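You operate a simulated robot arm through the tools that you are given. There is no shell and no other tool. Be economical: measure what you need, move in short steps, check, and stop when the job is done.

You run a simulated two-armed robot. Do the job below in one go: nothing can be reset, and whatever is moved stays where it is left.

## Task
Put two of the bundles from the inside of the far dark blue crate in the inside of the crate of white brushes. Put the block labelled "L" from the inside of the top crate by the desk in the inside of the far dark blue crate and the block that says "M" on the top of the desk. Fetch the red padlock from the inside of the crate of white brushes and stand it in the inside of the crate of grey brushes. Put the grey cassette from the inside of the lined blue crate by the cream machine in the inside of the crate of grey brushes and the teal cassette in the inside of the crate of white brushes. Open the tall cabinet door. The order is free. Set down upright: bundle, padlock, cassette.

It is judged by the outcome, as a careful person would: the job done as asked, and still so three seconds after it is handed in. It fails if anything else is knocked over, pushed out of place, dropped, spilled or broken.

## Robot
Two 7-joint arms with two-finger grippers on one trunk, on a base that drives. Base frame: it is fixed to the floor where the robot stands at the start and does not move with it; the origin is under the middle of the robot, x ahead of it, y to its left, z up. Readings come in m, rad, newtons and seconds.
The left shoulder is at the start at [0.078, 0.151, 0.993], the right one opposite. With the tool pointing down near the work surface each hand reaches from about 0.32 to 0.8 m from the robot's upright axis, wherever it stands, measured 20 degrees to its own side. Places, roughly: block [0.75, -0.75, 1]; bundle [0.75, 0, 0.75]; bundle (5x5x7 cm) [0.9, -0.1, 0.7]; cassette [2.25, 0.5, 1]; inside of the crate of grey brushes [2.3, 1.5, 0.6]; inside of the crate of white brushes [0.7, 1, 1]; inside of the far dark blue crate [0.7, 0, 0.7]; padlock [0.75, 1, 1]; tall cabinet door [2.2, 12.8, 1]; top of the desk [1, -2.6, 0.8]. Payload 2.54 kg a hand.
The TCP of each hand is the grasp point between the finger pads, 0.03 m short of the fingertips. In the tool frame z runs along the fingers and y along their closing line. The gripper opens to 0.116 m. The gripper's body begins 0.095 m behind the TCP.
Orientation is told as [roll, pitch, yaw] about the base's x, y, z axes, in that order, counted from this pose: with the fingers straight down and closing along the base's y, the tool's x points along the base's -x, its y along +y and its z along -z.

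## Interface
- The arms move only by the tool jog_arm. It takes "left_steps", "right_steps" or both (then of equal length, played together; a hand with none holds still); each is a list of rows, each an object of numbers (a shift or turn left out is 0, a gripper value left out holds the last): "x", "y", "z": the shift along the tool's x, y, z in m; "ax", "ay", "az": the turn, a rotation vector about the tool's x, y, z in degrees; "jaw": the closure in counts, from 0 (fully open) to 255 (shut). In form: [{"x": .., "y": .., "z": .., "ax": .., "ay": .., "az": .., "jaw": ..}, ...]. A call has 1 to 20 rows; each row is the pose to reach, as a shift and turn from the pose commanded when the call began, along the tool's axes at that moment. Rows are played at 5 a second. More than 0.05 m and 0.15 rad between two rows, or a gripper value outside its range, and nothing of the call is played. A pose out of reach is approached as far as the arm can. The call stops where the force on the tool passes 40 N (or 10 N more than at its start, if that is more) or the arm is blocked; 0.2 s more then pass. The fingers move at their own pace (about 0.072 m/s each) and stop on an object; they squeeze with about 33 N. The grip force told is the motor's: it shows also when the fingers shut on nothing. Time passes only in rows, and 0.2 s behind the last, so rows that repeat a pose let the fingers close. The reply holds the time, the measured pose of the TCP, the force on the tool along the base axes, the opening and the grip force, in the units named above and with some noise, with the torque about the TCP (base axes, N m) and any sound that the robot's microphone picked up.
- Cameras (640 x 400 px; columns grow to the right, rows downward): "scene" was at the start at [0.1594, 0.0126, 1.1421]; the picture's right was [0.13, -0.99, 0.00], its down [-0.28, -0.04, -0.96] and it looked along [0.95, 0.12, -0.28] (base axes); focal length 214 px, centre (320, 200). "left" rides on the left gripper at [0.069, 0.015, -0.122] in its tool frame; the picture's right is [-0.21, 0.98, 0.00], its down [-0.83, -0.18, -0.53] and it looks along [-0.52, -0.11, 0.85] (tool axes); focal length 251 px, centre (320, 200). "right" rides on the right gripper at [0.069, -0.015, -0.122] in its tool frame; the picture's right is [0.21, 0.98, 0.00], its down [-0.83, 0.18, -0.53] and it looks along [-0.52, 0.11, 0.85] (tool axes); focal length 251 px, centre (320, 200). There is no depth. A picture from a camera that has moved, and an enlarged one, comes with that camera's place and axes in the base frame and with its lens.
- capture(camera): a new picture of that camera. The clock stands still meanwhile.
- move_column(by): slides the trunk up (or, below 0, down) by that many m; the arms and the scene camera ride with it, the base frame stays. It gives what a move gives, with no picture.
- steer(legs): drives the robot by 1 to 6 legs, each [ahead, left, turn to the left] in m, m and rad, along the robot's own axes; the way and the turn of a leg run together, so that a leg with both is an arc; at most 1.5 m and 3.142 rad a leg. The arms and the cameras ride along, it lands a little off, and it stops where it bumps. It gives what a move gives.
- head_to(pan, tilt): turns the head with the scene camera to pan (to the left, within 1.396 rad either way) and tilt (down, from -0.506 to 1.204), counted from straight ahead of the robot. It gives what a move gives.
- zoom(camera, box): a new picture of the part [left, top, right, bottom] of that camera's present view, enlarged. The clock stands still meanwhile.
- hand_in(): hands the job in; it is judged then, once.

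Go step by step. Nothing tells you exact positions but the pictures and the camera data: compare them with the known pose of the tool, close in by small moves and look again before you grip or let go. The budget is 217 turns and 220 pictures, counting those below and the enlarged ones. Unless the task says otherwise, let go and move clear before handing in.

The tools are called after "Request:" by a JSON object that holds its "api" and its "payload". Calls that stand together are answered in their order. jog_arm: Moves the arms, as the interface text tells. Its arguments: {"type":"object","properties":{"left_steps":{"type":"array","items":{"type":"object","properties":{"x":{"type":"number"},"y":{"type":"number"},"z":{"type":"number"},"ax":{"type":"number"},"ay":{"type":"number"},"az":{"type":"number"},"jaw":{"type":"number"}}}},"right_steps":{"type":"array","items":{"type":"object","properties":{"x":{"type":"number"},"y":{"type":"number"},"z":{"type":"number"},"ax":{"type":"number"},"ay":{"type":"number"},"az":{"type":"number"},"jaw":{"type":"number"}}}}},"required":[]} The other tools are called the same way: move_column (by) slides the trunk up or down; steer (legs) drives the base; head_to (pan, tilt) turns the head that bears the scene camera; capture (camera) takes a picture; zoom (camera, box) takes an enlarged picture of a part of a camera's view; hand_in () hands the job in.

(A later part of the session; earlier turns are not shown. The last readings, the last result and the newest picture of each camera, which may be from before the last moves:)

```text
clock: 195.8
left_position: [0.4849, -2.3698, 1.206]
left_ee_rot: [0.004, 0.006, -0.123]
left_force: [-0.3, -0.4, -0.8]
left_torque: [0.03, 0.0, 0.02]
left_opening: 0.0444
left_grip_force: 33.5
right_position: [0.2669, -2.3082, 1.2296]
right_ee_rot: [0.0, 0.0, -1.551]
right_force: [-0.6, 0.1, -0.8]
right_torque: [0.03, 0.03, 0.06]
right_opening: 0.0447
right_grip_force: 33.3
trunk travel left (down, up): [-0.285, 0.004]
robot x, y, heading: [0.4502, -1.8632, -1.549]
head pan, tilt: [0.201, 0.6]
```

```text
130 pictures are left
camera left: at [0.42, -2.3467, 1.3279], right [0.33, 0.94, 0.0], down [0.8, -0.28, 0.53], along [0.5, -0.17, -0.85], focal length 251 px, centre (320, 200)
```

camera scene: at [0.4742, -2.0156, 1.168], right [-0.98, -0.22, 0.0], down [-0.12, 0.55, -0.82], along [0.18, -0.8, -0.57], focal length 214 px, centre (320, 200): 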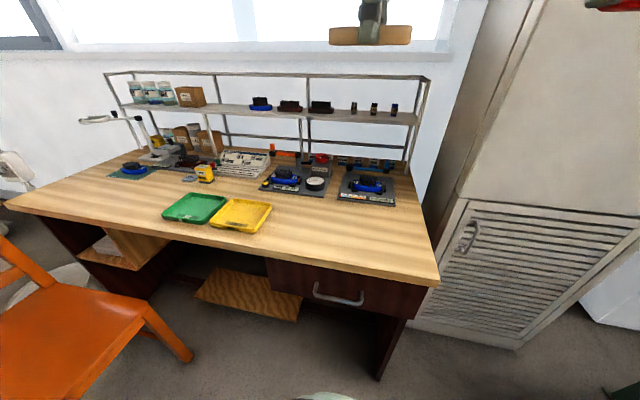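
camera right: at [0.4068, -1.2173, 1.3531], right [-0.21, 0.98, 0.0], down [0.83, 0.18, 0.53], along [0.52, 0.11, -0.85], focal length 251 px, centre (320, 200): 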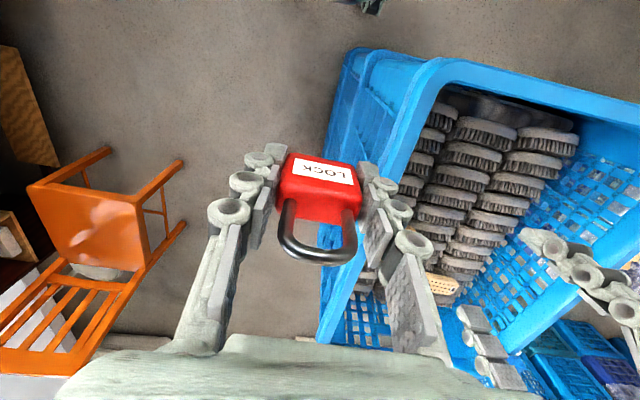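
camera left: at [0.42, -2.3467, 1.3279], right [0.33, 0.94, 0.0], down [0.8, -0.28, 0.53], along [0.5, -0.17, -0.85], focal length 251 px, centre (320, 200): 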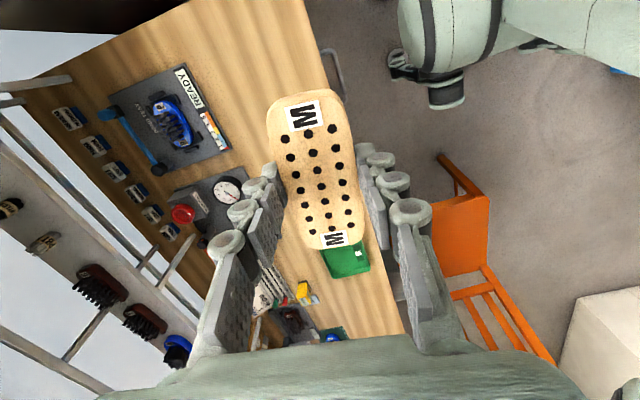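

The desk top is at z≈.77. I'll move M over (.56,-2.45) and lower it to z≈.84.

Request:
{"api": "jog_arm", "payload": {"left_steps": [{"x": -0.014, "y": -0.012}, {"x": -0.028, "y": -0.024}, {"x": -0.042, "y": -0.036}, {"x": -0.056, "y": -0.048}, {"x": -0.07, "y": -0.06, "z": 0.01}, {"x": -0.084, "y": -0.07, "z": 0.03}, {"x": -0.084, "y": -0.07, "z": 0.055}, {"x": -0.084, "y": -0.07, "z": 0.08}, {"x": -0.084, "y": -0.07, "z": 0.105}, {"x": -0.084, "y": -0.07, "z": 0.13}, {"x": -0.084, "y": -0.07, "z": 0.155}, {"x": -0.084, "y": -0.07, "z": 0.18}, {"x": -0.084, "y": -0.07, "z": 0.205}, {"x": -0.084, "y": -0.07, "z": 0.23}, {"x": -0.084, "y": -0.07, "z": 0.255}, {"x": -0.084, "y": -0.07, "z": 0.28}, {"x": -0.084, "y": -0.07, "z": 0.305}, {"x": -0.084, "y": -0.07, "z": 0.33}, {"x": -0.084, "y": -0.07, "z": 0.35}, {"x": -0.084, "y": -0.07, "z": 0.366}]}}

Request:
{"api": "capture", "payload": {"camera": "scene"}}

Request:
{"api": "capture", "payload": {"camera": "left"}}

```text
clock: 200.0
left_position: [0.5587, -2.4448, 0.8377]
left_ee_rot: [0.004, 0.007, -0.125]
left_force: [0.3, -0.7, -0.1]
left_torque: [0.01, -0.02, 0.04]
left_opening: 0.0445
left_grip_force: 33.0
right_position: [0.2662, -2.3069, 1.2298]
right_ee_rot: [0.0, 0.001, -1.553]
right_force: [0.3, 0.3, -1.5]
right_torque: [0.0, 0.01, 0.02]
right_opening: 0.045
right_grip_force: 33.1
trunk travel left (down, up): [-0.285, 0.004]
robot x, y, heading: [0.4583, -1.8635, -1.546]
head pan, tilt: [0.201, 0.6]
```

```text
129 pictures are left
camera scene: at [0.4743, -2.0151, 1.1681], right [-0.98, -0.22, 0.0], down [-0.12, 0.55, -0.82], along [0.18, -0.81, -0.57], focal length 214 px, centre (320, 200)
```

scene: 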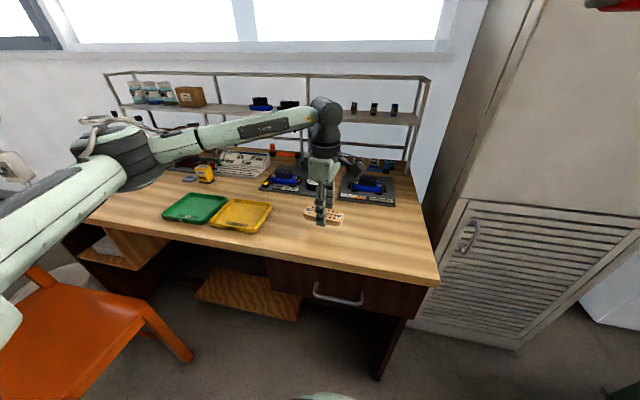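

```text
128 pictures are left
camera left: at [0.4932, -2.4223, 0.9609], right [0.33, 0.94, 0.0], down [0.8, -0.28, 0.53], along [0.5, -0.17, -0.85], focal length 251 px, centre (320, 200)
```

left: 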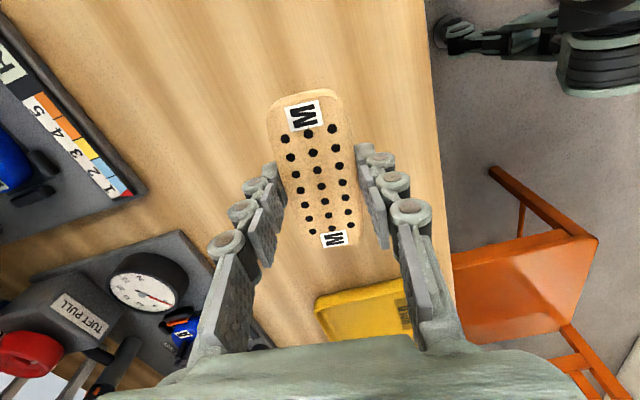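

Clear spot. Lowering to contact in small steps.

Request:
{"api": "jog_arm", "payload": {"left_steps": [{"z": 0.008}, {"z": 0.016}, {"z": 0.022}, {"z": 0.027}, {"z": 0.031}]}}

Request:
{"api": "jog_arm", "payload": {"left_steps": [{"z": 0.003}, {"z": 0.006}]}}

Request:
{"api": "capture", "payload": {"camera": "left"}}

```text
clock: 201.2
left_position: [0.5589, -2.4467, 0.8078]
left_ee_rot: [0.003, 0.005, -0.122]
left_force: [0.1, 0.8, -0.4]
left_torque: [0.02, 0.01, 0.01]
left_opening: 0.0447
left_grip_force: 32.7
right_position: [0.2667, -2.3076, 1.2303]
right_ee_rot: [0.0, 0.0, -1.552]
right_force: [0.4, 0.1, -0.5]
right_torque: [0.01, 0.01, -0.02]
right_opening: 0.0449
right_grip_force: 33.6
trunk travel left (down, up): [-0.285, 0.004]
robot x, y, heading: [0.4516, -1.8603, -1.547]
head pan, tilt: [0.201, 0.6]
```

```text
clock: 201.8
left_position: [0.558, -2.4466, 0.804]
left_ee_rot: [0.004, 0.007, -0.123]
left_force: [-0.5, -0.4, 0.9]
left_torque: [0.02, 0.02, 0.04]
left_opening: 0.0445
left_grip_force: 33.2
right_position: [0.2666, -2.3082, 1.2302]
right_ee_rot: [0.0, 0.0, -1.551]
right_force: [-0.3, 0.2, -1.8]
right_torque: [0.02, -0.01, 0.03]
right_opening: 0.0448
right_grip_force: 33.2
trunk travel left (down, up): [-0.285, 0.004]
robot x, y, heading: [0.4553, -1.863, -1.551]
head pan, tilt: [0.201, 0.6]
```

```text
127 pictures are left
camera left: at [0.4928, -2.4236, 0.9256], right [0.33, 0.94, 0.0], down [0.8, -0.28, 0.53], along [0.5, -0.17, -0.85], focal length 251 px, centre (320, 200)
```

left: 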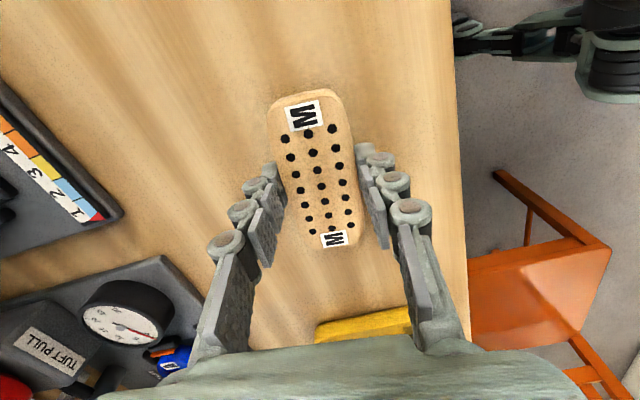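

Request:
{"api": "jog_arm", "payload": {"left_steps": [{"z": 0.004}, {"z": 0.008}]}}

Request:
{"api": "jog_arm", "payload": {"left_steps": [{"z": 0.003}, {"z": 0.006}]}}

Request:
{"api": "jog_arm", "payload": {"left_steps": [{"z": 0.002}, {"z": 0.004}]}}

Request:
{"api": "capture", "payload": {"camera": "left"}}

```text
clock: 202.4
left_position: [0.5569, -2.4469, 0.7938]
left_ee_rot: [0.001, 0.008, -0.124]
left_force: [0.1, 0.2, -0.4]
left_torque: [0.04, 0.04, 0.02]
left_opening: 0.0446
left_grip_force: 32.5
right_position: [0.2668, -2.3073, 1.23]
right_ee_rot: [0.0, 0.0, -1.551]
right_force: [-0.2, -0.3, -1.0]
right_torque: [0.01, -0.01, 0.0]
right_opening: 0.0451
right_grip_force: 32.5
trunk travel left (down, up): [-0.285, 0.004]
robot x, y, heading: [0.4547, -1.8608, -1.554]
head pan, tilt: [0.201, 0.6]
```

```text
clock: 203.0
left_position: [0.5592, -2.4475, 0.79]
left_ee_rot: [0.002, 0.007, -0.125]
left_force: [0.4, -0.5, 1.8]
left_torque: [-0.04, 0.05, 0.01]
left_opening: 0.0447
left_grip_force: 33.2
right_position: [0.2667, -2.3073, 1.2304]
right_ee_rot: [0.001, -0.002, -1.551]
right_force: [0.0, 0.3, -0.9]
right_torque: [0.01, -0.02, 0.03]
right_opening: 0.0451
right_grip_force: 33.5
trunk travel left (down, up): [-0.285, 0.004]
robot x, y, heading: [0.4526, -1.8612, -1.55]
head pan, tilt: [0.201, 0.6]
```

```text
clock: 203.6
left_position: [0.559, -2.4476, 0.7885]
left_ee_rot: [-0.005, 0.008, -0.123]
left_force: [5.6, -1.5, 28.2]
left_torque: [0.27, -0.43, -0.19]
left_opening: 0.0446
left_grip_force: 33.1
right_position: [0.2677, -2.3055, 1.232]
right_ee_rot: [-0.001, -0.003, -1.552]
right_force: [0.1, 0.7, -0.3]
right_torque: [0.03, 0.01, 0.0]
right_opening: 0.0446
right_grip_force: 33.5
trunk travel left (down, up): [-0.285, 0.004]
robot x, y, heading: [0.4579, -1.8659, -1.553]
head pan, tilt: [0.201, 0.6]
```

```text
126 pictures are left
camera left: at [0.4927, -2.4231, 0.9115], right [0.33, 0.94, -0.01], down [0.8, -0.28, 0.53], along [0.5, -0.18, -0.85], focal length 251 px, centre (320, 200)
```

left: 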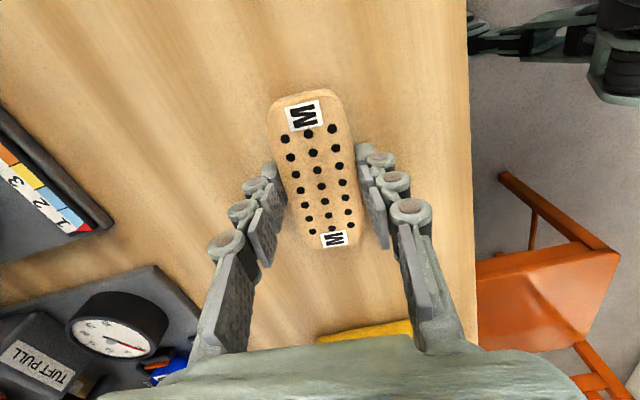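

M is firmly on the desk. Release, rise and check.

Request:
{"api": "jog_arm", "payload": {"left_steps": [{"z": -0.002}, {"z": -0.002, "jaw": 130}, {"z": -0.002, "jaw": 100}, {"z": -0.002, "jaw": 100}, {"z": -0.03}, {"z": -0.07}, {"z": -0.11}, {"z": -0.15}, {"z": -0.19}, {"z": -0.23}, {"z": -0.27}, {"z": -0.31}, {"z": -0.35}, {"z": -0.39}, {"z": -0.42}]}}

Request:
{"api": "capture", "payload": {"camera": "scene"}}

```text
clock: 206.8
left_position: [0.5597, -2.4464, 1.2064]
left_ee_rot: [0.001, 0.006, -0.122]
left_force: [-1.2, -0.6, 0.0]
left_torque: [0.0, -0.04, 0.02]
left_opening: 0.0705
left_grip_force: 0.1
right_position: [0.2666, -2.3067, 1.2299]
right_ee_rot: [0.002, 0.0, -1.551]
right_force: [0.7, -0.2, -2.2]
right_torque: [-0.01, -0.05, 0.03]
right_opening: 0.0447
right_grip_force: 32.8
trunk travel left (down, up): [-0.285, 0.004]
robot x, y, heading: [0.4564, -1.8598, -1.549]
head pan, tilt: [0.201, 0.6]
```

```text
125 pictures are left
camera scene: at [0.4737, -2.0145, 1.1682], right [-0.98, -0.22, 0.0], down [-0.12, 0.55, -0.83], along [0.18, -0.81, -0.56], focal length 214 px, centre (320, 200)
```

scene: 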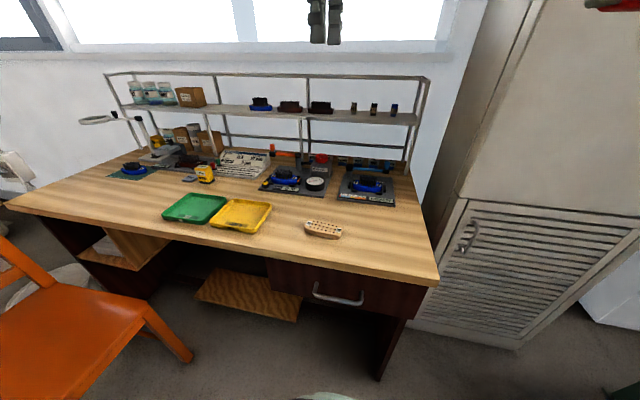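

M lies on the desk. Next the padlock goes to the grey-brush crate; I'll tuck in the left hand and drive around: back off, turn to face +x, pass between crate stack and chair.

Request:
{"api": "jog_arm", "payload": {"left_steps": [{"y": 0.012, "az": 7.5}, {"y": 0.024, "az": 15}, {"y": 0.036, "az": 22.5}, {"y": 0.048, "az": 30}, {"y": 0.06, "az": 37.5}, {"y": 0.072, "az": 45}, {"y": 0.084, "az": 52.5}, {"y": 0.096, "az": 60}, {"y": 0.108, "az": 67.5}, {"y": 0.12, "az": 75}, {"y": 0.13, "az": 82}]}}

Request:
{"api": "steer", "payload": {"legs": [[-0.24, 0, 0], [0, 0, 1.55], [0, 0.1, 0]]}}

Request:
{"api": "head_to", "payload": {"pan": 0, "tilt": 0.5}}

Request:
{"api": "capture", "payload": {"camera": "scene"}}

```text
clock: 209.2
left_position: [0.5771, -2.3201, 1.2065]
left_ee_rot: [-0.006, 0.004, -1.558]
left_force: [-0.5, 0.0, -0.8]
left_torque: [-0.02, 0.01, 0.01]
left_opening: 0.0704
left_grip_force: 0.0
right_position: [0.2672, -2.3069, 1.2306]
right_ee_rot: [0.0, -0.001, -1.551]
right_force: [0.3, 0.1, -1.0]
right_torque: [-0.01, -0.05, 0.02]
right_opening: 0.0448
right_grip_force: 32.8
trunk travel left (down, up): [-0.285, 0.004]
robot x, y, heading: [0.4555, -1.8623, -1.557]
head pan, tilt: [0.201, 0.6]
```

```text
clock: 216.1
left_position: [0.9136, -1.4132, 1.2055]
left_ee_rot: [-0.006, 0.005, -0.02]
left_force: [-0.2, 0.9, 0.3]
left_torque: [0.0, -0.02, 0.04]
left_opening: 0.0703
left_grip_force: 0.1
right_position: [0.8904, -1.7214, 1.2306]
right_ee_rot: [0.0, -0.001, -0.018]
right_force: [0.5, 0.1, -1.0]
right_torque: [0.0, 0.0, 0.0]
right_opening: 0.0448
right_grip_force: 32.9
trunk travel left (down, up): [-0.285, 0.004]
robot x, y, heading: [0.4518, -1.5179, -0.016]
head pan, tilt: [0.201, 0.6]
```

```text
clock: 216.8
left_position: [0.9139, -1.4132, 1.2054]
left_ee_rot: [-0.005, 0.003, -0.02]
left_force: [0.5, 0.4, 0.1]
left_torque: [0.0, -0.01, 0.04]
left_opening: 0.0706
left_grip_force: 0.0
right_position: [0.8901, -1.7214, 1.2307]
right_ee_rot: [0.001, 0.0, -0.018]
right_force: [-0.1, -0.5, -0.9]
right_torque: [-0.01, 0.02, -0.02]
right_opening: 0.045
right_grip_force: 33.1
trunk travel left (down, up): [-0.285, 0.004]
robot x, y, heading: [0.4545, -1.5228, -0.013]
head pan, tilt: [0.0, 0.499]
```

```text
124 pictures are left
camera scene: at [0.6093, -1.5198, 1.1772], right [-0.02, -1.0, 0.0], down [-0.48, 0.01, -0.88], along [0.88, -0.01, -0.48], focal length 214 px, centre (320, 200)
```

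scene: 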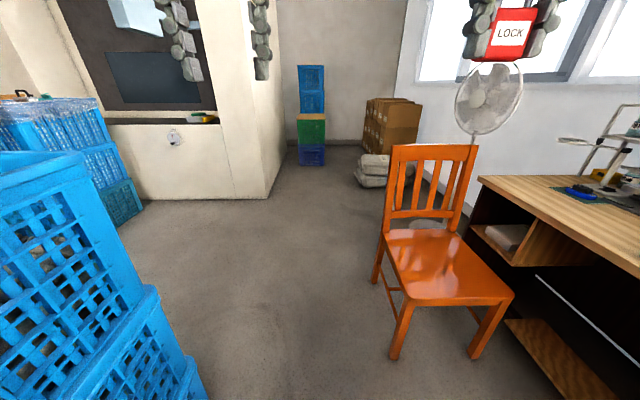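

The corridor between stack and chair is about .85 m wide and I'm centred. Driving forward, then strafing left up to the far crates in two legs with a look between.

Request:
{"api": "steer", "payload": {"legs": [[1.06, 0.03, 0.012], [0, 1.0, 0], [0, 0.8, 0]]}}

Request:
{"api": "head_to", "payload": {"pan": 0.7, "tilt": 0.45}}

Request:
{"api": "capture", "payload": {"camera": "scene"}}

```text
clock: 239.4
left_position: [1.975, 0.4067, 1.2041]
left_ee_rot: [-0.005, 0.003, -0.013]
left_force: [-0.5, -0.5, 0.4]
left_torque: [-0.01, 0.0, -0.01]
left_opening: 0.0705
left_grip_force: 0.0
right_position: [1.9527, 0.0974, 1.2311]
right_ee_rot: [0.0, 0.0, -0.01]
right_force: [0.2, 0.0, 0.1]
right_torque: [-0.04, -0.03, 0.01]
right_opening: 0.0445
right_grip_force: 33.3
trunk travel left (down, up): [-0.285, 0.004]
robot x, y, heading: [1.5123, 0.2989, -0.005]
head pan, tilt: [0.0, 0.499]
```

```text
clock: 240.5
left_position: [1.9753, 0.406, 1.2047]
left_ee_rot: [-0.003, 0.003, -0.012]
left_force: [-0.5, -0.1, -0.9]
left_torque: [0.0, -0.01, 0.0]
left_opening: 0.0702
left_grip_force: 0.0
right_position: [1.9535, 0.0977, 1.23]
right_ee_rot: [0.0, 0.0, -0.011]
right_force: [0.2, -1.2, -1.1]
right_torque: [-0.02, 0.0, -0.01]
right_opening: 0.0454
right_grip_force: 33.5
trunk travel left (down, up): [-0.285, 0.004]
robot x, y, heading: [1.5128, 0.2971, -0.006]
head pan, tilt: [0.7, 0.45]
```

```text
123 pictures are left
camera scene: at [1.6509, 0.357, 1.1817], right [0.64, -0.77, 0.0], down [-0.34, -0.28, -0.9], along [0.69, 0.57, -0.44], focal length 214 px, centre (320, 200)
```

scene: 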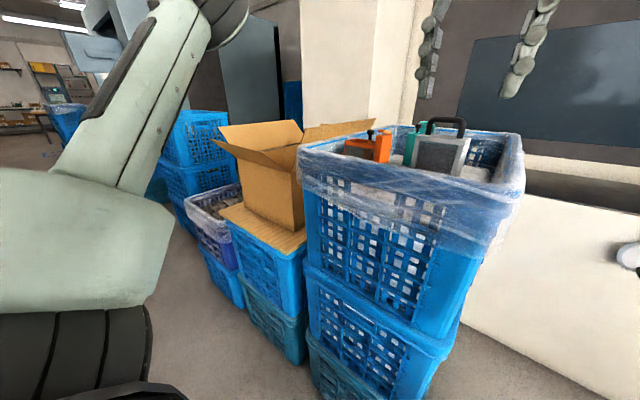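

The top lined crate holds an orange, a teal and a grey cassette. The dark lined crate left of the carton should be the grey-brush crate; I'll strafe to face it.

Request:
{"api": "steer", "payload": {"legs": [[-0.05, 0.65, 0], [0, 0.65, 0.005]]}}

Request:
{"api": "head_to", "payload": {"pan": 0, "tilt": 0.6}}

Request:
{"api": "capture", "payload": {"camera": "scene"}}

Request:
{"api": "capture", "payload": {"camera": "left"}}

Request:
{"api": "capture", "payload": {"camera": "right"}}

```text
clock: 253.4
left_position: [1.9503, 1.6897, 1.2055]
left_ee_rot: [-0.004, 0.004, -0.022]
left_force: [-0.4, 0.3, 0.3]
left_torque: [-0.01, 0.01, 0.02]
left_opening: 0.0708
left_grip_force: 0.0
right_position: [1.925, 1.382, 1.2299]
right_ee_rot: [-0.001, 0.0, -0.019]
right_force: [0.3, 0.0, -0.3]
right_torque: [-0.01, -0.01, 0.0]
right_opening: 0.0447
right_grip_force: 32.8
trunk travel left (down, up): [-0.285, 0.004]
robot x, y, heading: [1.489, 1.5848, -0.018]
head pan, tilt: [0.7, 0.45]
```

```text
clock: 254.4
left_position: [1.951, 1.6889, 1.2052]
left_ee_rot: [-0.004, 0.004, -0.024]
left_force: [0.1, 0.4, 0.5]
left_torque: [-0.02, -0.01, 0.02]
left_opening: 0.0701
left_grip_force: 0.1
right_position: [1.9245, 1.3818, 1.2301]
right_ee_rot: [0.001, 0.001, -0.019]
right_force: [0.3, 0.1, -0.8]
right_torque: [0.0, -0.02, -0.01]
right_opening: 0.0445
right_grip_force: 33.0
trunk travel left (down, up): [-0.285, 0.004]
robot x, y, heading: [1.4894, 1.5875, -0.013]
head pan, tilt: [0.0, 0.6]
```

```text
122 pictures are left
camera scene: at [1.6431, 1.5846, 1.1682], right [-0.02, -1.0, 0.0], down [-0.56, 0.01, -0.83], along [0.82, -0.02, -0.56], focal length 214 px, centre (320, 200)
```

scene: 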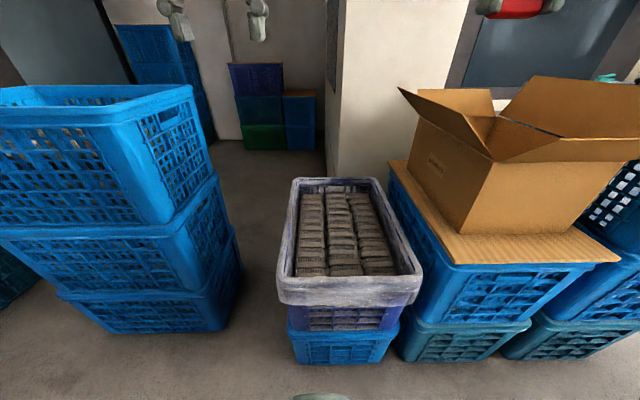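

```text
121 pictures are left
camera left: at [1.8825, 1.7076, 1.327], right [0.24, 0.97, -0.01], down [0.82, -0.2, 0.53], along [0.52, -0.13, -0.85], focal length 251 px, centre (320, 200)
```

left: 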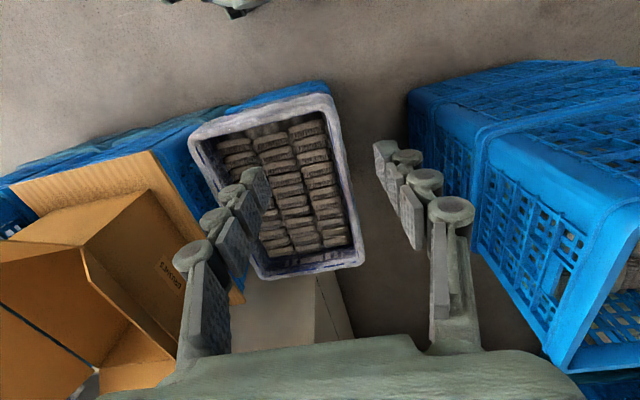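

```text
120 pictures are left
camera right: at [1.8572, 1.3683, 1.3534], right [-0.2, 0.98, 0.0], down [0.83, 0.16, 0.53], along [0.52, 0.1, -0.85], focal length 251 px, centre (320, 200)
```

right: 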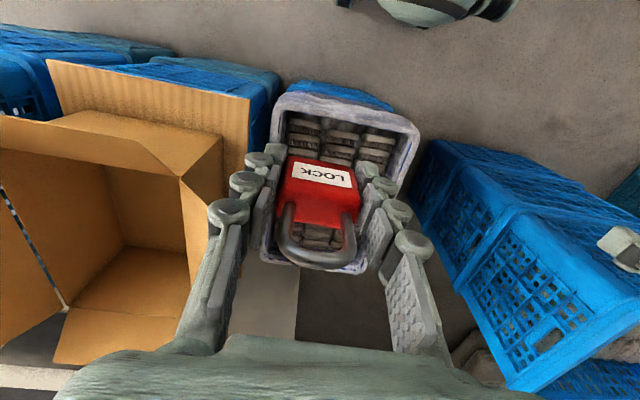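

The grey-brush crate's rim spans x 2.0–2.63, y 1.27–1.70 at z≈.62, with the brush bed near .53. I'll shift left and forward a bit, lower the trunk, and look.

Request:
{"api": "steer", "payload": {"legs": [[0.11, 0.165, 0.013]]}}

Request:
{"api": "move_column", "payload": {"by": -0.2}}

Request:
{"api": "capture", "payload": {"camera": "scene"}}

Request:
{"api": "capture", "payload": {"camera": "right"}}

Request:
{"api": "capture", "payload": {"camera": "left"}}

```text
clock: 256.6
left_position: [2.0614, 1.8555, 1.2049]
left_ee_rot: [-0.005, 0.003, -0.01]
left_force: [0.5, 0.3, -0.6]
left_torque: [0.01, 0.03, -0.03]
left_opening: 0.0708
left_grip_force: 0.0
right_position: [2.04, 1.5454, 1.2299]
right_ee_rot: [-0.001, 0.0, -0.008]
right_force: [0.0, -0.7, 0.1]
right_torque: [-0.02, 0.02, -0.02]
right_opening: 0.0447
right_grip_force: 33.4
trunk travel left (down, up): [-0.285, 0.004]
robot x, y, heading: [1.6048, 1.743, -0.004]
head pan, tilt: [0.0, 0.6]
```

```text
clock: 258.8
left_position: [2.0617, 1.8541, 1.0055]
left_ee_rot: [-0.007, 0.003, -0.01]
left_force: [-0.1, 0.7, 0.4]
left_torque: [-0.01, 0.01, -0.01]
left_opening: 0.0708
left_grip_force: 0.1
right_position: [2.0406, 1.5444, 1.0308]
right_ee_rot: [0.002, 0.0, -0.006]
right_force: [0.8, 0.5, -1.0]
right_torque: [0.01, 0.0, -0.01]
right_opening: 0.045
right_grip_force: 33.1
trunk travel left (down, up): [-0.085, 0.204]
robot x, y, heading: [1.5986, 1.7439, -0.005]
head pan, tilt: [0.0, 0.6]
```

```text
119 pictures are left
camera scene: at [1.7554, 1.7455, 0.9682], right [-0.01, -1.0, 0.0], down [-0.56, 0.0, -0.83], along [0.83, -0.01, -0.56], focal length 214 px, centre (320, 200)
```

scene: 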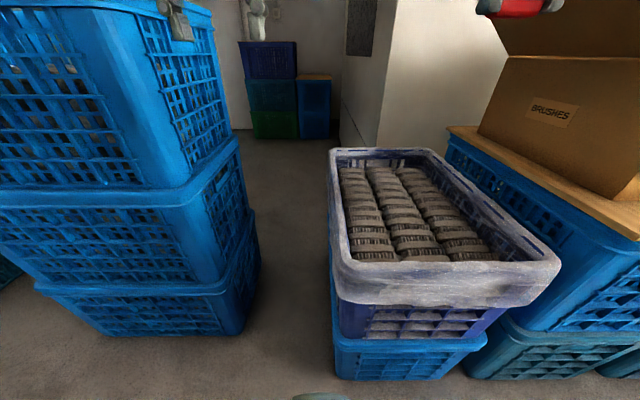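

```text
118 pictures are left
camera right: at [1.9722, 1.532, 1.1535], right [-0.21, 0.98, 0.0], down [0.83, 0.18, 0.53], along [0.52, 0.11, -0.85], focal length 251 px, centre (320, 200)
```

right: 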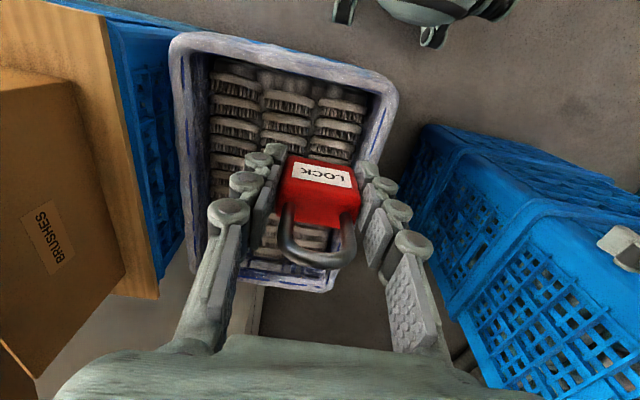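

```text
117 pictures are left
camera left: at [1.9931, 1.8716, 1.1272], right [0.22, 0.97, -0.01], down [0.83, -0.19, 0.53], along [0.52, -0.12, -0.85], focal length 251 px, centre (320, 200)
```

left: 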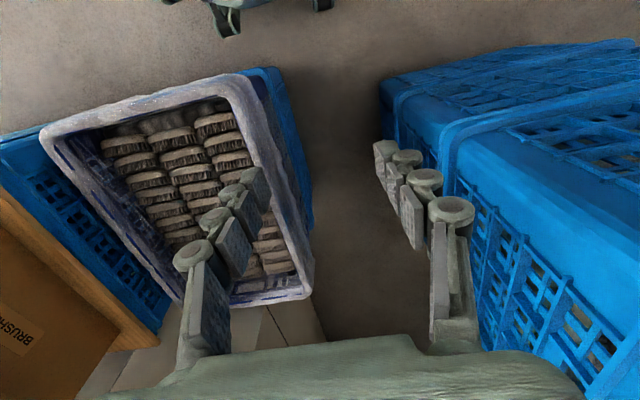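

I'll take the padlock to (2.14,1.585), above the brush column by the left wall, and lower to z≈.61.

Request:
{"api": "jog_arm", "payload": {"right_steps": [{"x": -0.025, "y": 0.01}, {"x": -0.05, "y": 0.02}, {"x": -0.075, "y": 0.03}, {"x": -0.1, "y": 0.04}, {"x": -0.1, "y": 0.04, "z": 0.02}, {"x": -0.1, "y": 0.04, "z": 0.045}, {"x": -0.1, "y": 0.04, "z": 0.07}, {"x": -0.1, "y": 0.04, "z": 0.095}, {"x": -0.1, "y": 0.04, "z": 0.12}, {"x": -0.1, "y": 0.04, "z": 0.15}, {"x": -0.1, "y": 0.04, "z": 0.18}, {"x": -0.1, "y": 0.04, "z": 0.21}, {"x": -0.1, "y": 0.04, "z": 0.24}, {"x": -0.1, "y": 0.04, "z": 0.27}, {"x": -0.1, "y": 0.04, "z": 0.3}, {"x": -0.1, "y": 0.04, "z": 0.33}, {"x": -0.1, "y": 0.04, "z": 0.36}, {"x": -0.1, "y": 0.04, "z": 0.385}, {"x": -0.1, "y": 0.04, "z": 0.405}, {"x": -0.1, "y": 0.04, "z": 0.42}]}}

Request:
{"api": "capture", "payload": {"camera": "right"}}

Request:
{"api": "capture", "payload": {"camera": "scene"}}

```text
clock: 263.0
left_position: [2.06, 1.8554, 1.0074]
left_ee_rot: [-0.007, -0.002, -0.011]
left_force: [1.1, -0.4, 0.1]
left_torque: [-0.03, -0.02, 0.01]
left_opening: 0.0709
left_grip_force: 0.1
right_position: [2.1405, 1.5848, 0.6159]
right_ee_rot: [0.001, -0.01, -0.008]
right_force: [1.0, -1.6, 13.5]
right_torque: [0.18, -0.04, -0.01]
right_opening: 0.0449
right_grip_force: 30.9
trunk travel left (down, up): [-0.085, 0.204]
robot x, y, heading: [1.6001, 1.7444, -0.008]
head pan, tilt: [0.0, 0.6]
```

```text
116 pictures are left
camera right: at [2.0704, 1.5716, 0.739], right [-0.21, 0.98, 0.0], down [0.82, 0.17, 0.54], along [0.53, 0.11, -0.84], focal length 251 px, centre (320, 200)
```

right: 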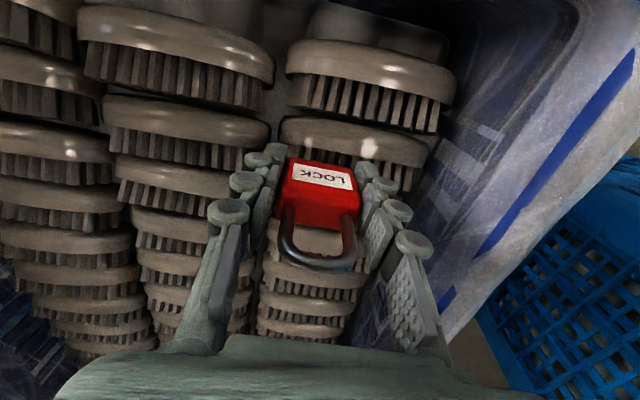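

```text
115 pictures are left
camera scene: at [1.7535, 1.7457, 0.9694], right [-0.01, -1.0, 0.0], down [-0.56, 0.0, -0.83], along [0.83, -0.01, -0.56], focal length 214 px, centre (320, 200)
```

scene: 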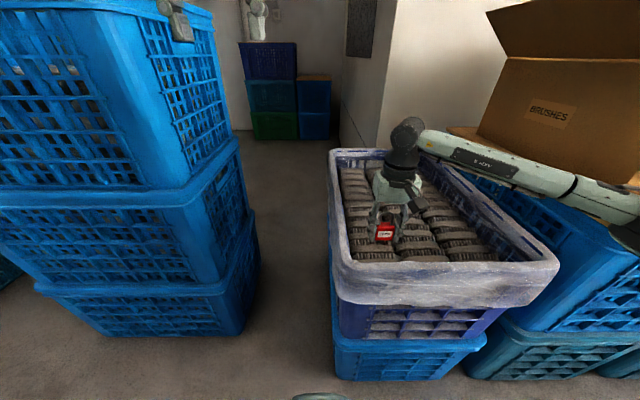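

There's contact (13 N). I'll press 2 mm more to seat it flat, and verify.

Request:
{"api": "jog_arm", "payload": {"right_steps": [{"z": 0.002}, {"z": 0.002}]}}

Request:
{"api": "zoom", "payload": {"camera": "scene", "box": [340, 160, 440, 280]}}

Request:
{"api": "zoom", "payload": {"camera": "left", "box": [40, 60, 340, 320]}}

```text
clock: 263.4
left_position: [2.0608, 1.8545, 1.005]
left_ee_rot: [-0.006, 0.001, -0.012]
left_force: [-0.9, -0.3, -0.2]
left_torque: [-0.01, 0.0, 0.02]
left_opening: 0.0705
left_grip_force: 0.0
right_position: [2.1408, 1.5861, 0.6155]
right_ee_rot: [0.004, -0.009, -0.008]
right_force: [-6.2, -1.1, 16.9]
right_torque: [-0.32, 0.27, -0.11]
right_opening: 0.0448
right_grip_force: 33.3
trunk travel left (down, up): [-0.085, 0.204]
robot x, y, heading: [1.5993, 1.7466, -0.006]
head pan, tilt: [0.0, 0.6]
stopped in row 2 (right hand): the force on the tool passed its limit at 41 N (the readings are from after the stop); the commanded pose is now the measured one
```

```text
3.33 times, centred on (390, 220) of scene
camera zoom: at [1.7542, 1.7457, 0.9681], right [-0.01, -1.0, 0.0], down [-0.56, 0.0, -0.83], along [0.83, -0.01, -0.56], focal length 715 px, centre (87, 133)
```

zoom: 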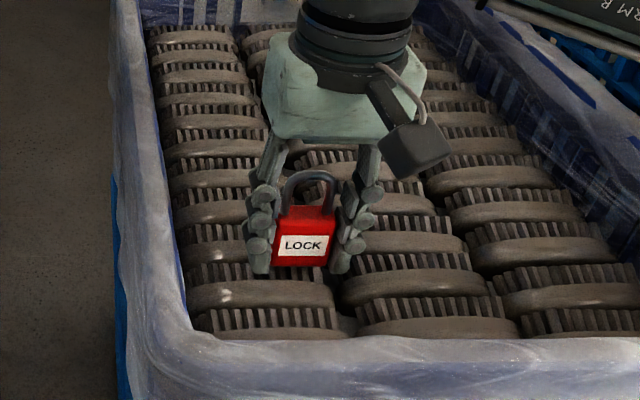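

```text
1.54 times, centred on (190, 190) of left
camera zoom: at [1.9918, 1.8717, 1.1272], right [0.23, 0.97, -0.01], down [0.83, -0.19, 0.53], along [0.52, -0.13, -0.85], focal length 387 px, centre (520, 215)
```

zoom: 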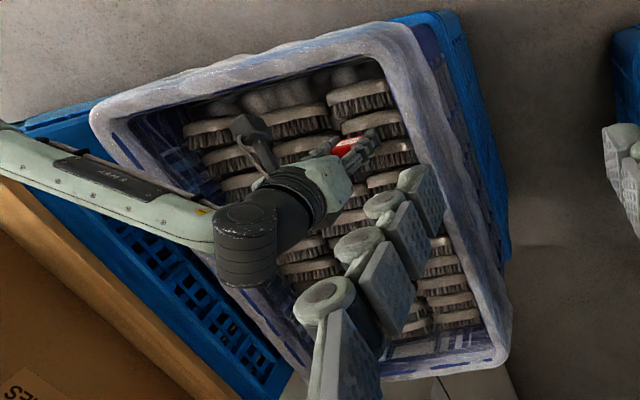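

The padlock rests on the brush column. I'll ease off the push and open slightly to see whether it stays upright.

Request:
{"api": "jog_arm", "payload": {"right_steps": [{"z": -0.001}, {"z": -0.001, "jaw": 150}, {"z": -0.001, "jaw": 140}, {"z": -0.001, "jaw": 140}, {"z": -0.001, "jaw": 140}]}}

Request:
{"api": "zoom", "payload": {"camera": "scene", "box": [340, 160, 440, 280]}}

Request:
{"api": "capture", "payload": {"camera": "right"}}

```text
clock: 264.6
left_position: [2.0617, 1.8554, 1.0062]
left_ee_rot: [-0.005, 0.005, -0.011]
left_force: [0.3, 0.4, 0.3]
left_torque: [-0.01, -0.01, -0.03]
left_opening: 0.0704
left_grip_force: 0.0
right_position: [2.1417, 1.586, 0.614]
right_ee_rot: [0.002, -0.009, -0.009]
right_force: [-4.6, 1.3, 9.7]
right_torque: [0.03, 0.2, 0.01]
right_opening: 0.0525
right_grip_force: 3.8
trunk travel left (down, up): [-0.085, 0.204]
robot x, y, heading: [1.6, 1.7448, -0.003]
head pan, tilt: [0.0, 0.6]
```

```text
3.33 times, centred on (390, 220) of scene
camera zoom: at [1.755, 1.7455, 0.9682], right [-0.01, -1.0, 0.0], down [-0.56, 0.0, -0.83], along [0.83, -0.01, -0.56], focal length 715 px, centre (87, 133)
```

zoom: 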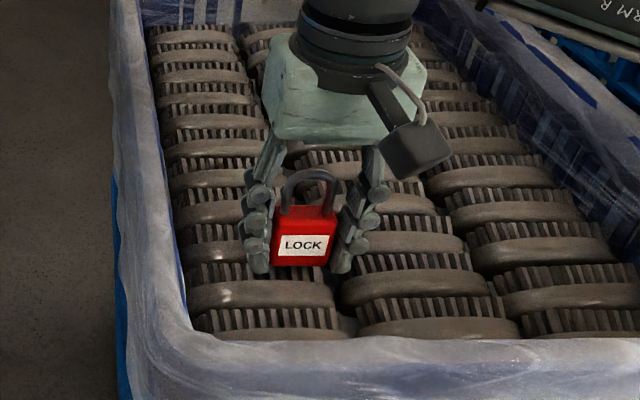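

```text
111 pictures are left
camera right: at [2.0716, 1.5711, 0.737], right [-0.21, 0.98, 0.0], down [0.82, 0.17, 0.54], along [0.53, 0.11, -0.84], focal length 251 px, centre (320, 200)
```

right: 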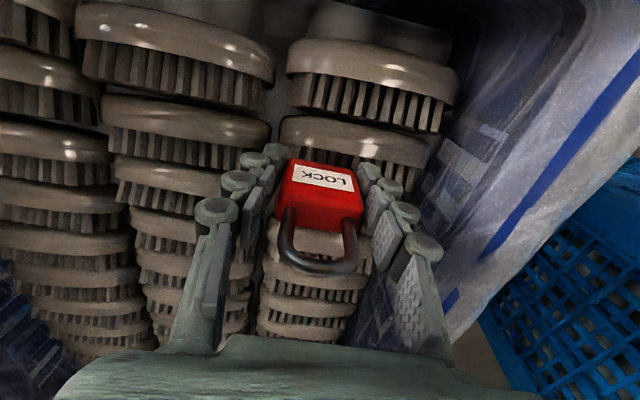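

It stands by itself; the fingertips are resting on the brushes. Rise 3 mm, open a little more, then retreat straight up.

Request:
{"api": "jog_arm", "payload": {"right_steps": [{"z": -0.003}, {"z": -0.005, "jaw": 120}, {"z": -0.005, "jaw": 120}, {"z": -0.02, "jaw": 120}, {"z": -0.045}, {"z": -0.08}, {"z": -0.12}, {"z": -0.16}, {"z": -0.2}, {"z": -0.24}, {"z": -0.28}]}}

Request:
{"api": "zoom", "payload": {"camera": "scene", "box": [300, 140, 500, 280]}}

Request:
{"api": "capture", "payload": {"camera": "right"}}

```text
clock: 267.0
left_position: [2.0616, 1.8545, 1.0058]
left_ee_rot: [-0.005, 0.004, -0.011]
left_force: [1.1, -0.2, 0.3]
left_torque: [0.04, 0.04, -0.02]
left_opening: 0.0706
left_grip_force: 0.1
right_position: [2.1411, 1.5856, 0.8952]
right_ee_rot: [0.002, -0.007, -0.008]
right_force: [0.8, -0.8, -0.9]
right_torque: [0.0, 0.0, -0.02]
right_opening: 0.0614
right_grip_force: 0.0
trunk travel left (down, up): [-0.085, 0.204]
robot x, y, heading: [1.6, 1.7423, -0.008]
head pan, tilt: [0.0, 0.6]
```

```text
2.86 times, centred on (400, 210) of scene
camera zoom: at [1.7553, 1.7455, 0.9682], right [-0.01, -1.0, 0.0], down [-0.56, 0.0, -0.83], along [0.83, -0.01, -0.56], focal length 613 px, centre (91, 171)
```

zoom: 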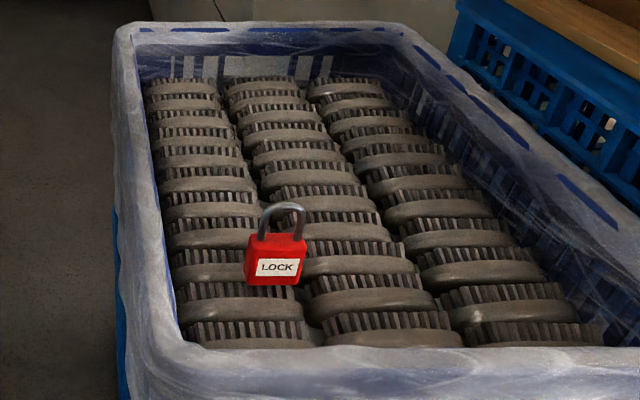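

```text
109 pictures are left
camera right: at [2.0713, 1.5709, 1.0178], right [-0.21, 0.98, 0.0], down [0.82, 0.17, 0.54], along [0.53, 0.11, -0.84], focal length 251 px, centre (320, 200)
```

right: 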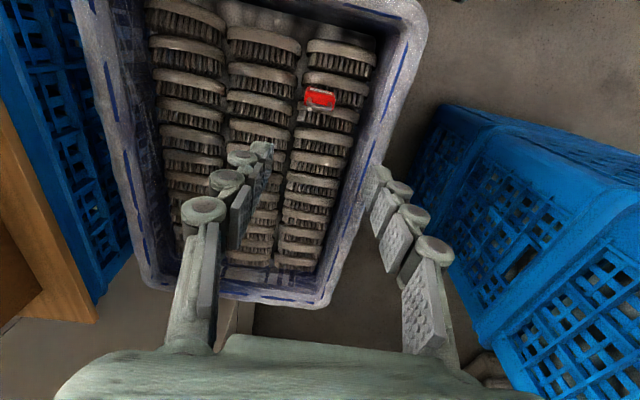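

Request:
{"api": "zoom", "payload": {"camera": "scene", "box": [360, 190, 420, 250]}}

Request:
{"api": "zoom", "payload": {"camera": "right", "box": [280, 60, 360, 140]}}

Request:
{"api": "zoom", "payload": {"camera": "left", "box": [130, 90, 270, 220]}}

```text
6.67 times, centred on (390, 220) of scene
camera zoom: at [1.7553, 1.7455, 0.9682], right [-0.01, -1.0, 0.0], down [-0.56, 0.0, -0.83], along [0.83, -0.01, -0.56], focal length 1430 px, centre (-147, 67)
```

zoom: 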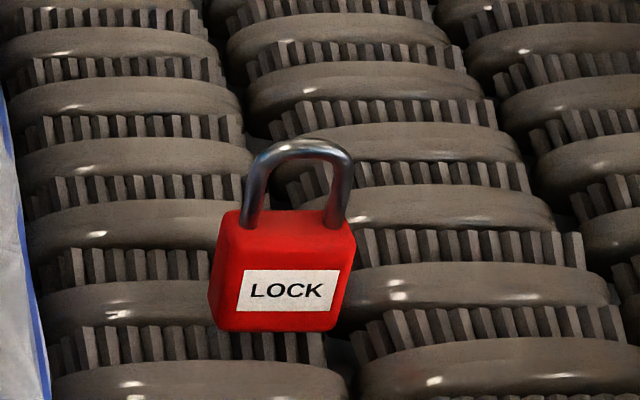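

```text
5.00 times, centred on (320, 100) of right
camera zoom: at [2.0713, 1.5709, 1.0178], right [-0.21, 0.98, 0.0], down [0.82, 0.17, 0.54], along [0.53, 0.11, -0.84], focal length 1257 px, centre (320, 700)
```

zoom: 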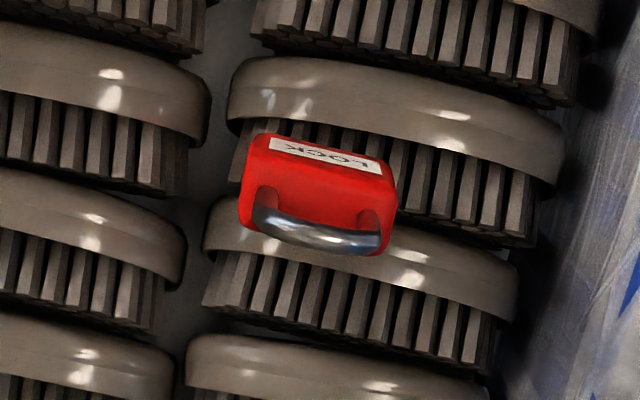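

```text
3.08 times, centred on (200, 155) of left
camera zoom: at [1.993, 1.8716, 1.1271], right [0.22, 0.97, -0.01], down [0.83, -0.19, 0.53], along [0.52, -0.12, -0.85], focal length 774 px, centre (689, 338)
```

zoom: 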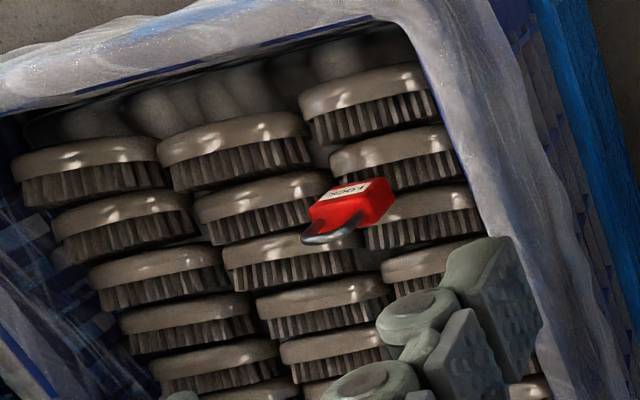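

The padlock stands upright in the grey-brush crate. Next the cassettes: raise, back off, and strafe to face the lined crate.

Request:
{"api": "jog_arm", "payload": {"right_steps": [{"z": -0.04, "x": 0.03}, {"z": -0.08, "x": 0.06}, {"z": -0.12, "x": 0.09}, {"z": -0.13, "x": 0.12}]}}

Request:
{"api": "move_column", "payload": {"by": 0.2}}

Request:
{"api": "steer", "payload": {"legs": [[-0.17, 0, 0], [0, -0.65, 0], [0, -0.6, 0]]}}

Request:
{"api": "capture", "payload": {"camera": "scene"}}

Request:
{"api": "capture", "payload": {"camera": "left"}}

Request:
{"api": "capture", "payload": {"camera": "right"}}

```text
clock: 268.0
left_position: [2.0616, 1.8547, 1.0055]
left_ee_rot: [-0.006, 0.003, -0.011]
left_force: [-0.5, 0.9, -0.2]
left_torque: [0.01, 0.0, 0.01]
left_opening: 0.0704
left_grip_force: 0.0
right_position: [2.0165, 1.5822, 1.0176]
right_ee_rot: [0.004, -0.008, -0.009]
right_force: [0.2, 0.1, -0.7]
right_torque: [-0.04, -0.01, 0.04]
right_opening: 0.0614
right_grip_force: 0.1
trunk travel left (down, up): [-0.085, 0.204]
robot x, y, heading: [1.5987, 1.7426, -0.007]
head pan, tilt: [0.0, 0.6]
```

```text
clock: 270.2
left_position: [2.0617, 1.855, 1.2055]
left_ee_rot: [-0.005, 0.003, -0.012]
left_force: [0.7, -0.6, 0.5]
left_torque: [0.0, -0.01, 0.03]
left_opening: 0.0707
left_grip_force: 0.0
right_position: [2.0166, 1.5825, 1.2169]
right_ee_rot: [0.002, -0.008, -0.008]
right_force: [-0.4, -0.2, -0.2]
right_torque: [-0.02, 0.02, 0.0]
right_opening: 0.0613
right_grip_force: 0.1
trunk travel left (down, up): [-0.285, 0.004]
robot x, y, heading: [1.598, 1.7423, -0.006]
head pan, tilt: [0.0, 0.6]
```

```text
clock: 284.0
left_position: [1.895, 0.5851, 1.2047]
left_ee_rot: [-0.005, 0.004, -0.004]
left_force: [-0.1, -1.0, 0.0]
left_torque: [-0.03, 0.03, 0.0]
left_opening: 0.0707
left_grip_force: 0.1
right_position: [1.8524, 0.3126, 1.2178]
right_ee_rot: [0.001, -0.008, -0.002]
right_force: [0.2, -0.8, -0.4]
right_torque: [0.0, 0.0, -0.03]
right_opening: 0.0613
right_grip_force: 0.0
trunk travel left (down, up): [-0.285, 0.004]
robot x, y, heading: [1.4334, 0.4746, -0.001]
head pan, tilt: [0.0, 0.6]
```

```text
105 pictures are left
camera scene: at [1.5895, 0.4725, 1.1682], right [0.0, -1.0, 0.0], down [-0.56, 0.0, -0.83], along [0.83, 0.0, -0.56], focal length 214 px, centre (320, 200)
```

scene: 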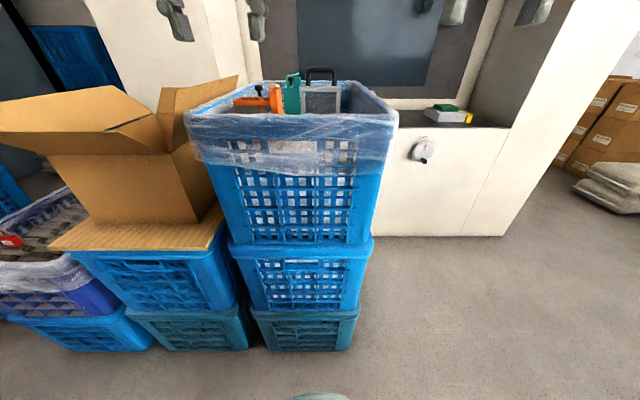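

```text
104 pictures are left
camera left: at [1.8265, 0.6001, 1.327], right [0.22, 0.98, -0.01], down [0.83, -0.18, 0.53], along [0.52, -0.12, -0.85], focal length 251 px, centre (320, 200)
```

left: 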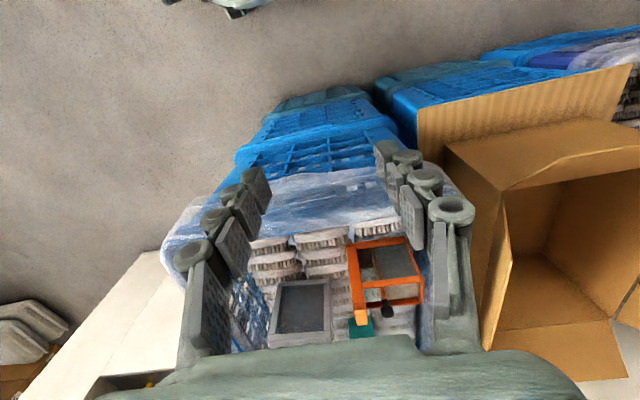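

```text
103 pictures are left
camera right: at [1.7824, 0.2971, 1.34], right [-0.21, 0.98, 0.0], down [0.82, 0.18, 0.54], along [0.53, 0.12, -0.84], focal length 251 px, centre (320, 200)
```

right: 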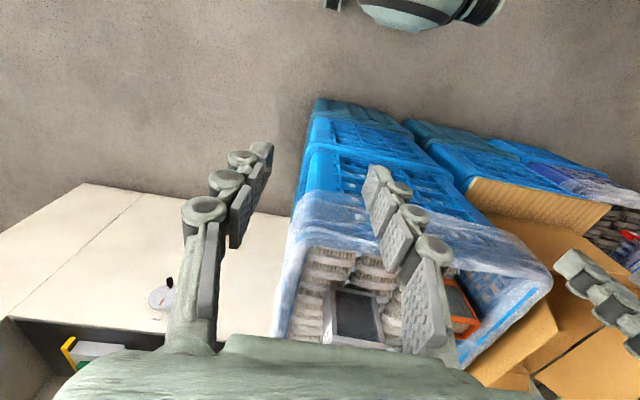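

Request:
{"api": "zoom", "payload": {"camera": "scene", "box": [180, 60, 400, 160]}}

Request:
{"api": "zoom", "payload": {"camera": "left", "box": [220, 200, 450, 350]}}

Request:
{"api": "zoom", "payload": {"camera": "right", "box": [260, 220, 500, 360]}}

```text
2.91 times, centred on (290, 110) of scene
camera zoom: at [1.5895, 0.4725, 1.1682], right [0.0, -1.0, 0.0], down [-0.56, 0.0, -0.83], along [0.83, 0.0, -0.56], focal length 624 px, centre (407, 462)
```

zoom: 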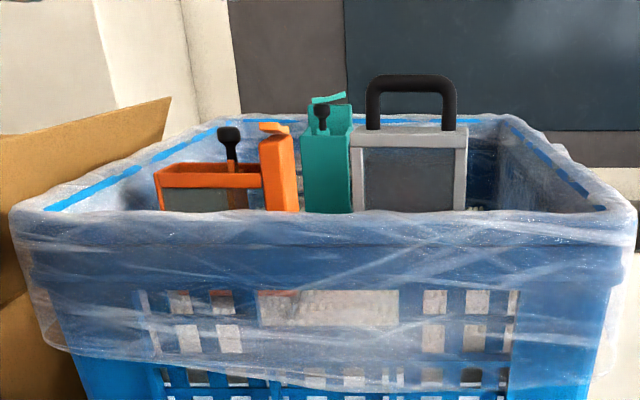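

```text
2.67 times, centred on (335, 275) of left
camera zoom: at [1.8265, 0.6001, 1.327], right [0.22, 0.98, -0.01], down [0.83, -0.18, 0.53], along [0.52, -0.12, -0.85], focal length 670 px, centre (280, 0)
```

zoom: 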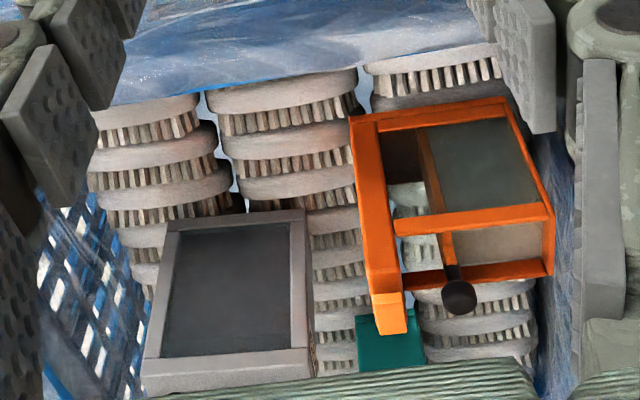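

```text
2.67 times, centred on (380, 290) of right
camera zoom: at [1.7824, 0.2971, 1.34], right [-0.21, 0.98, 0.0], down [0.82, 0.18, 0.54], along [0.53, 0.12, -0.84], focal length 670 px, centre (160, -40)
```

zoom: 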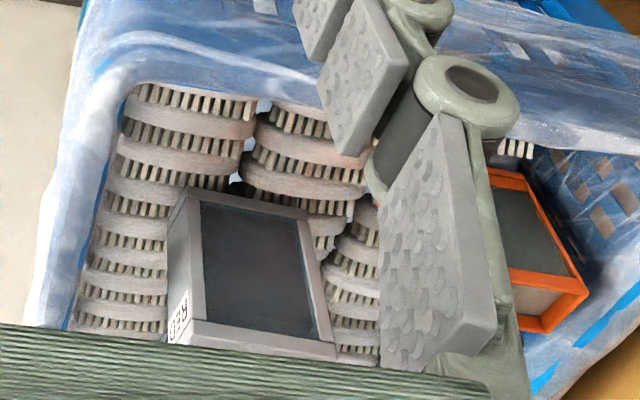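

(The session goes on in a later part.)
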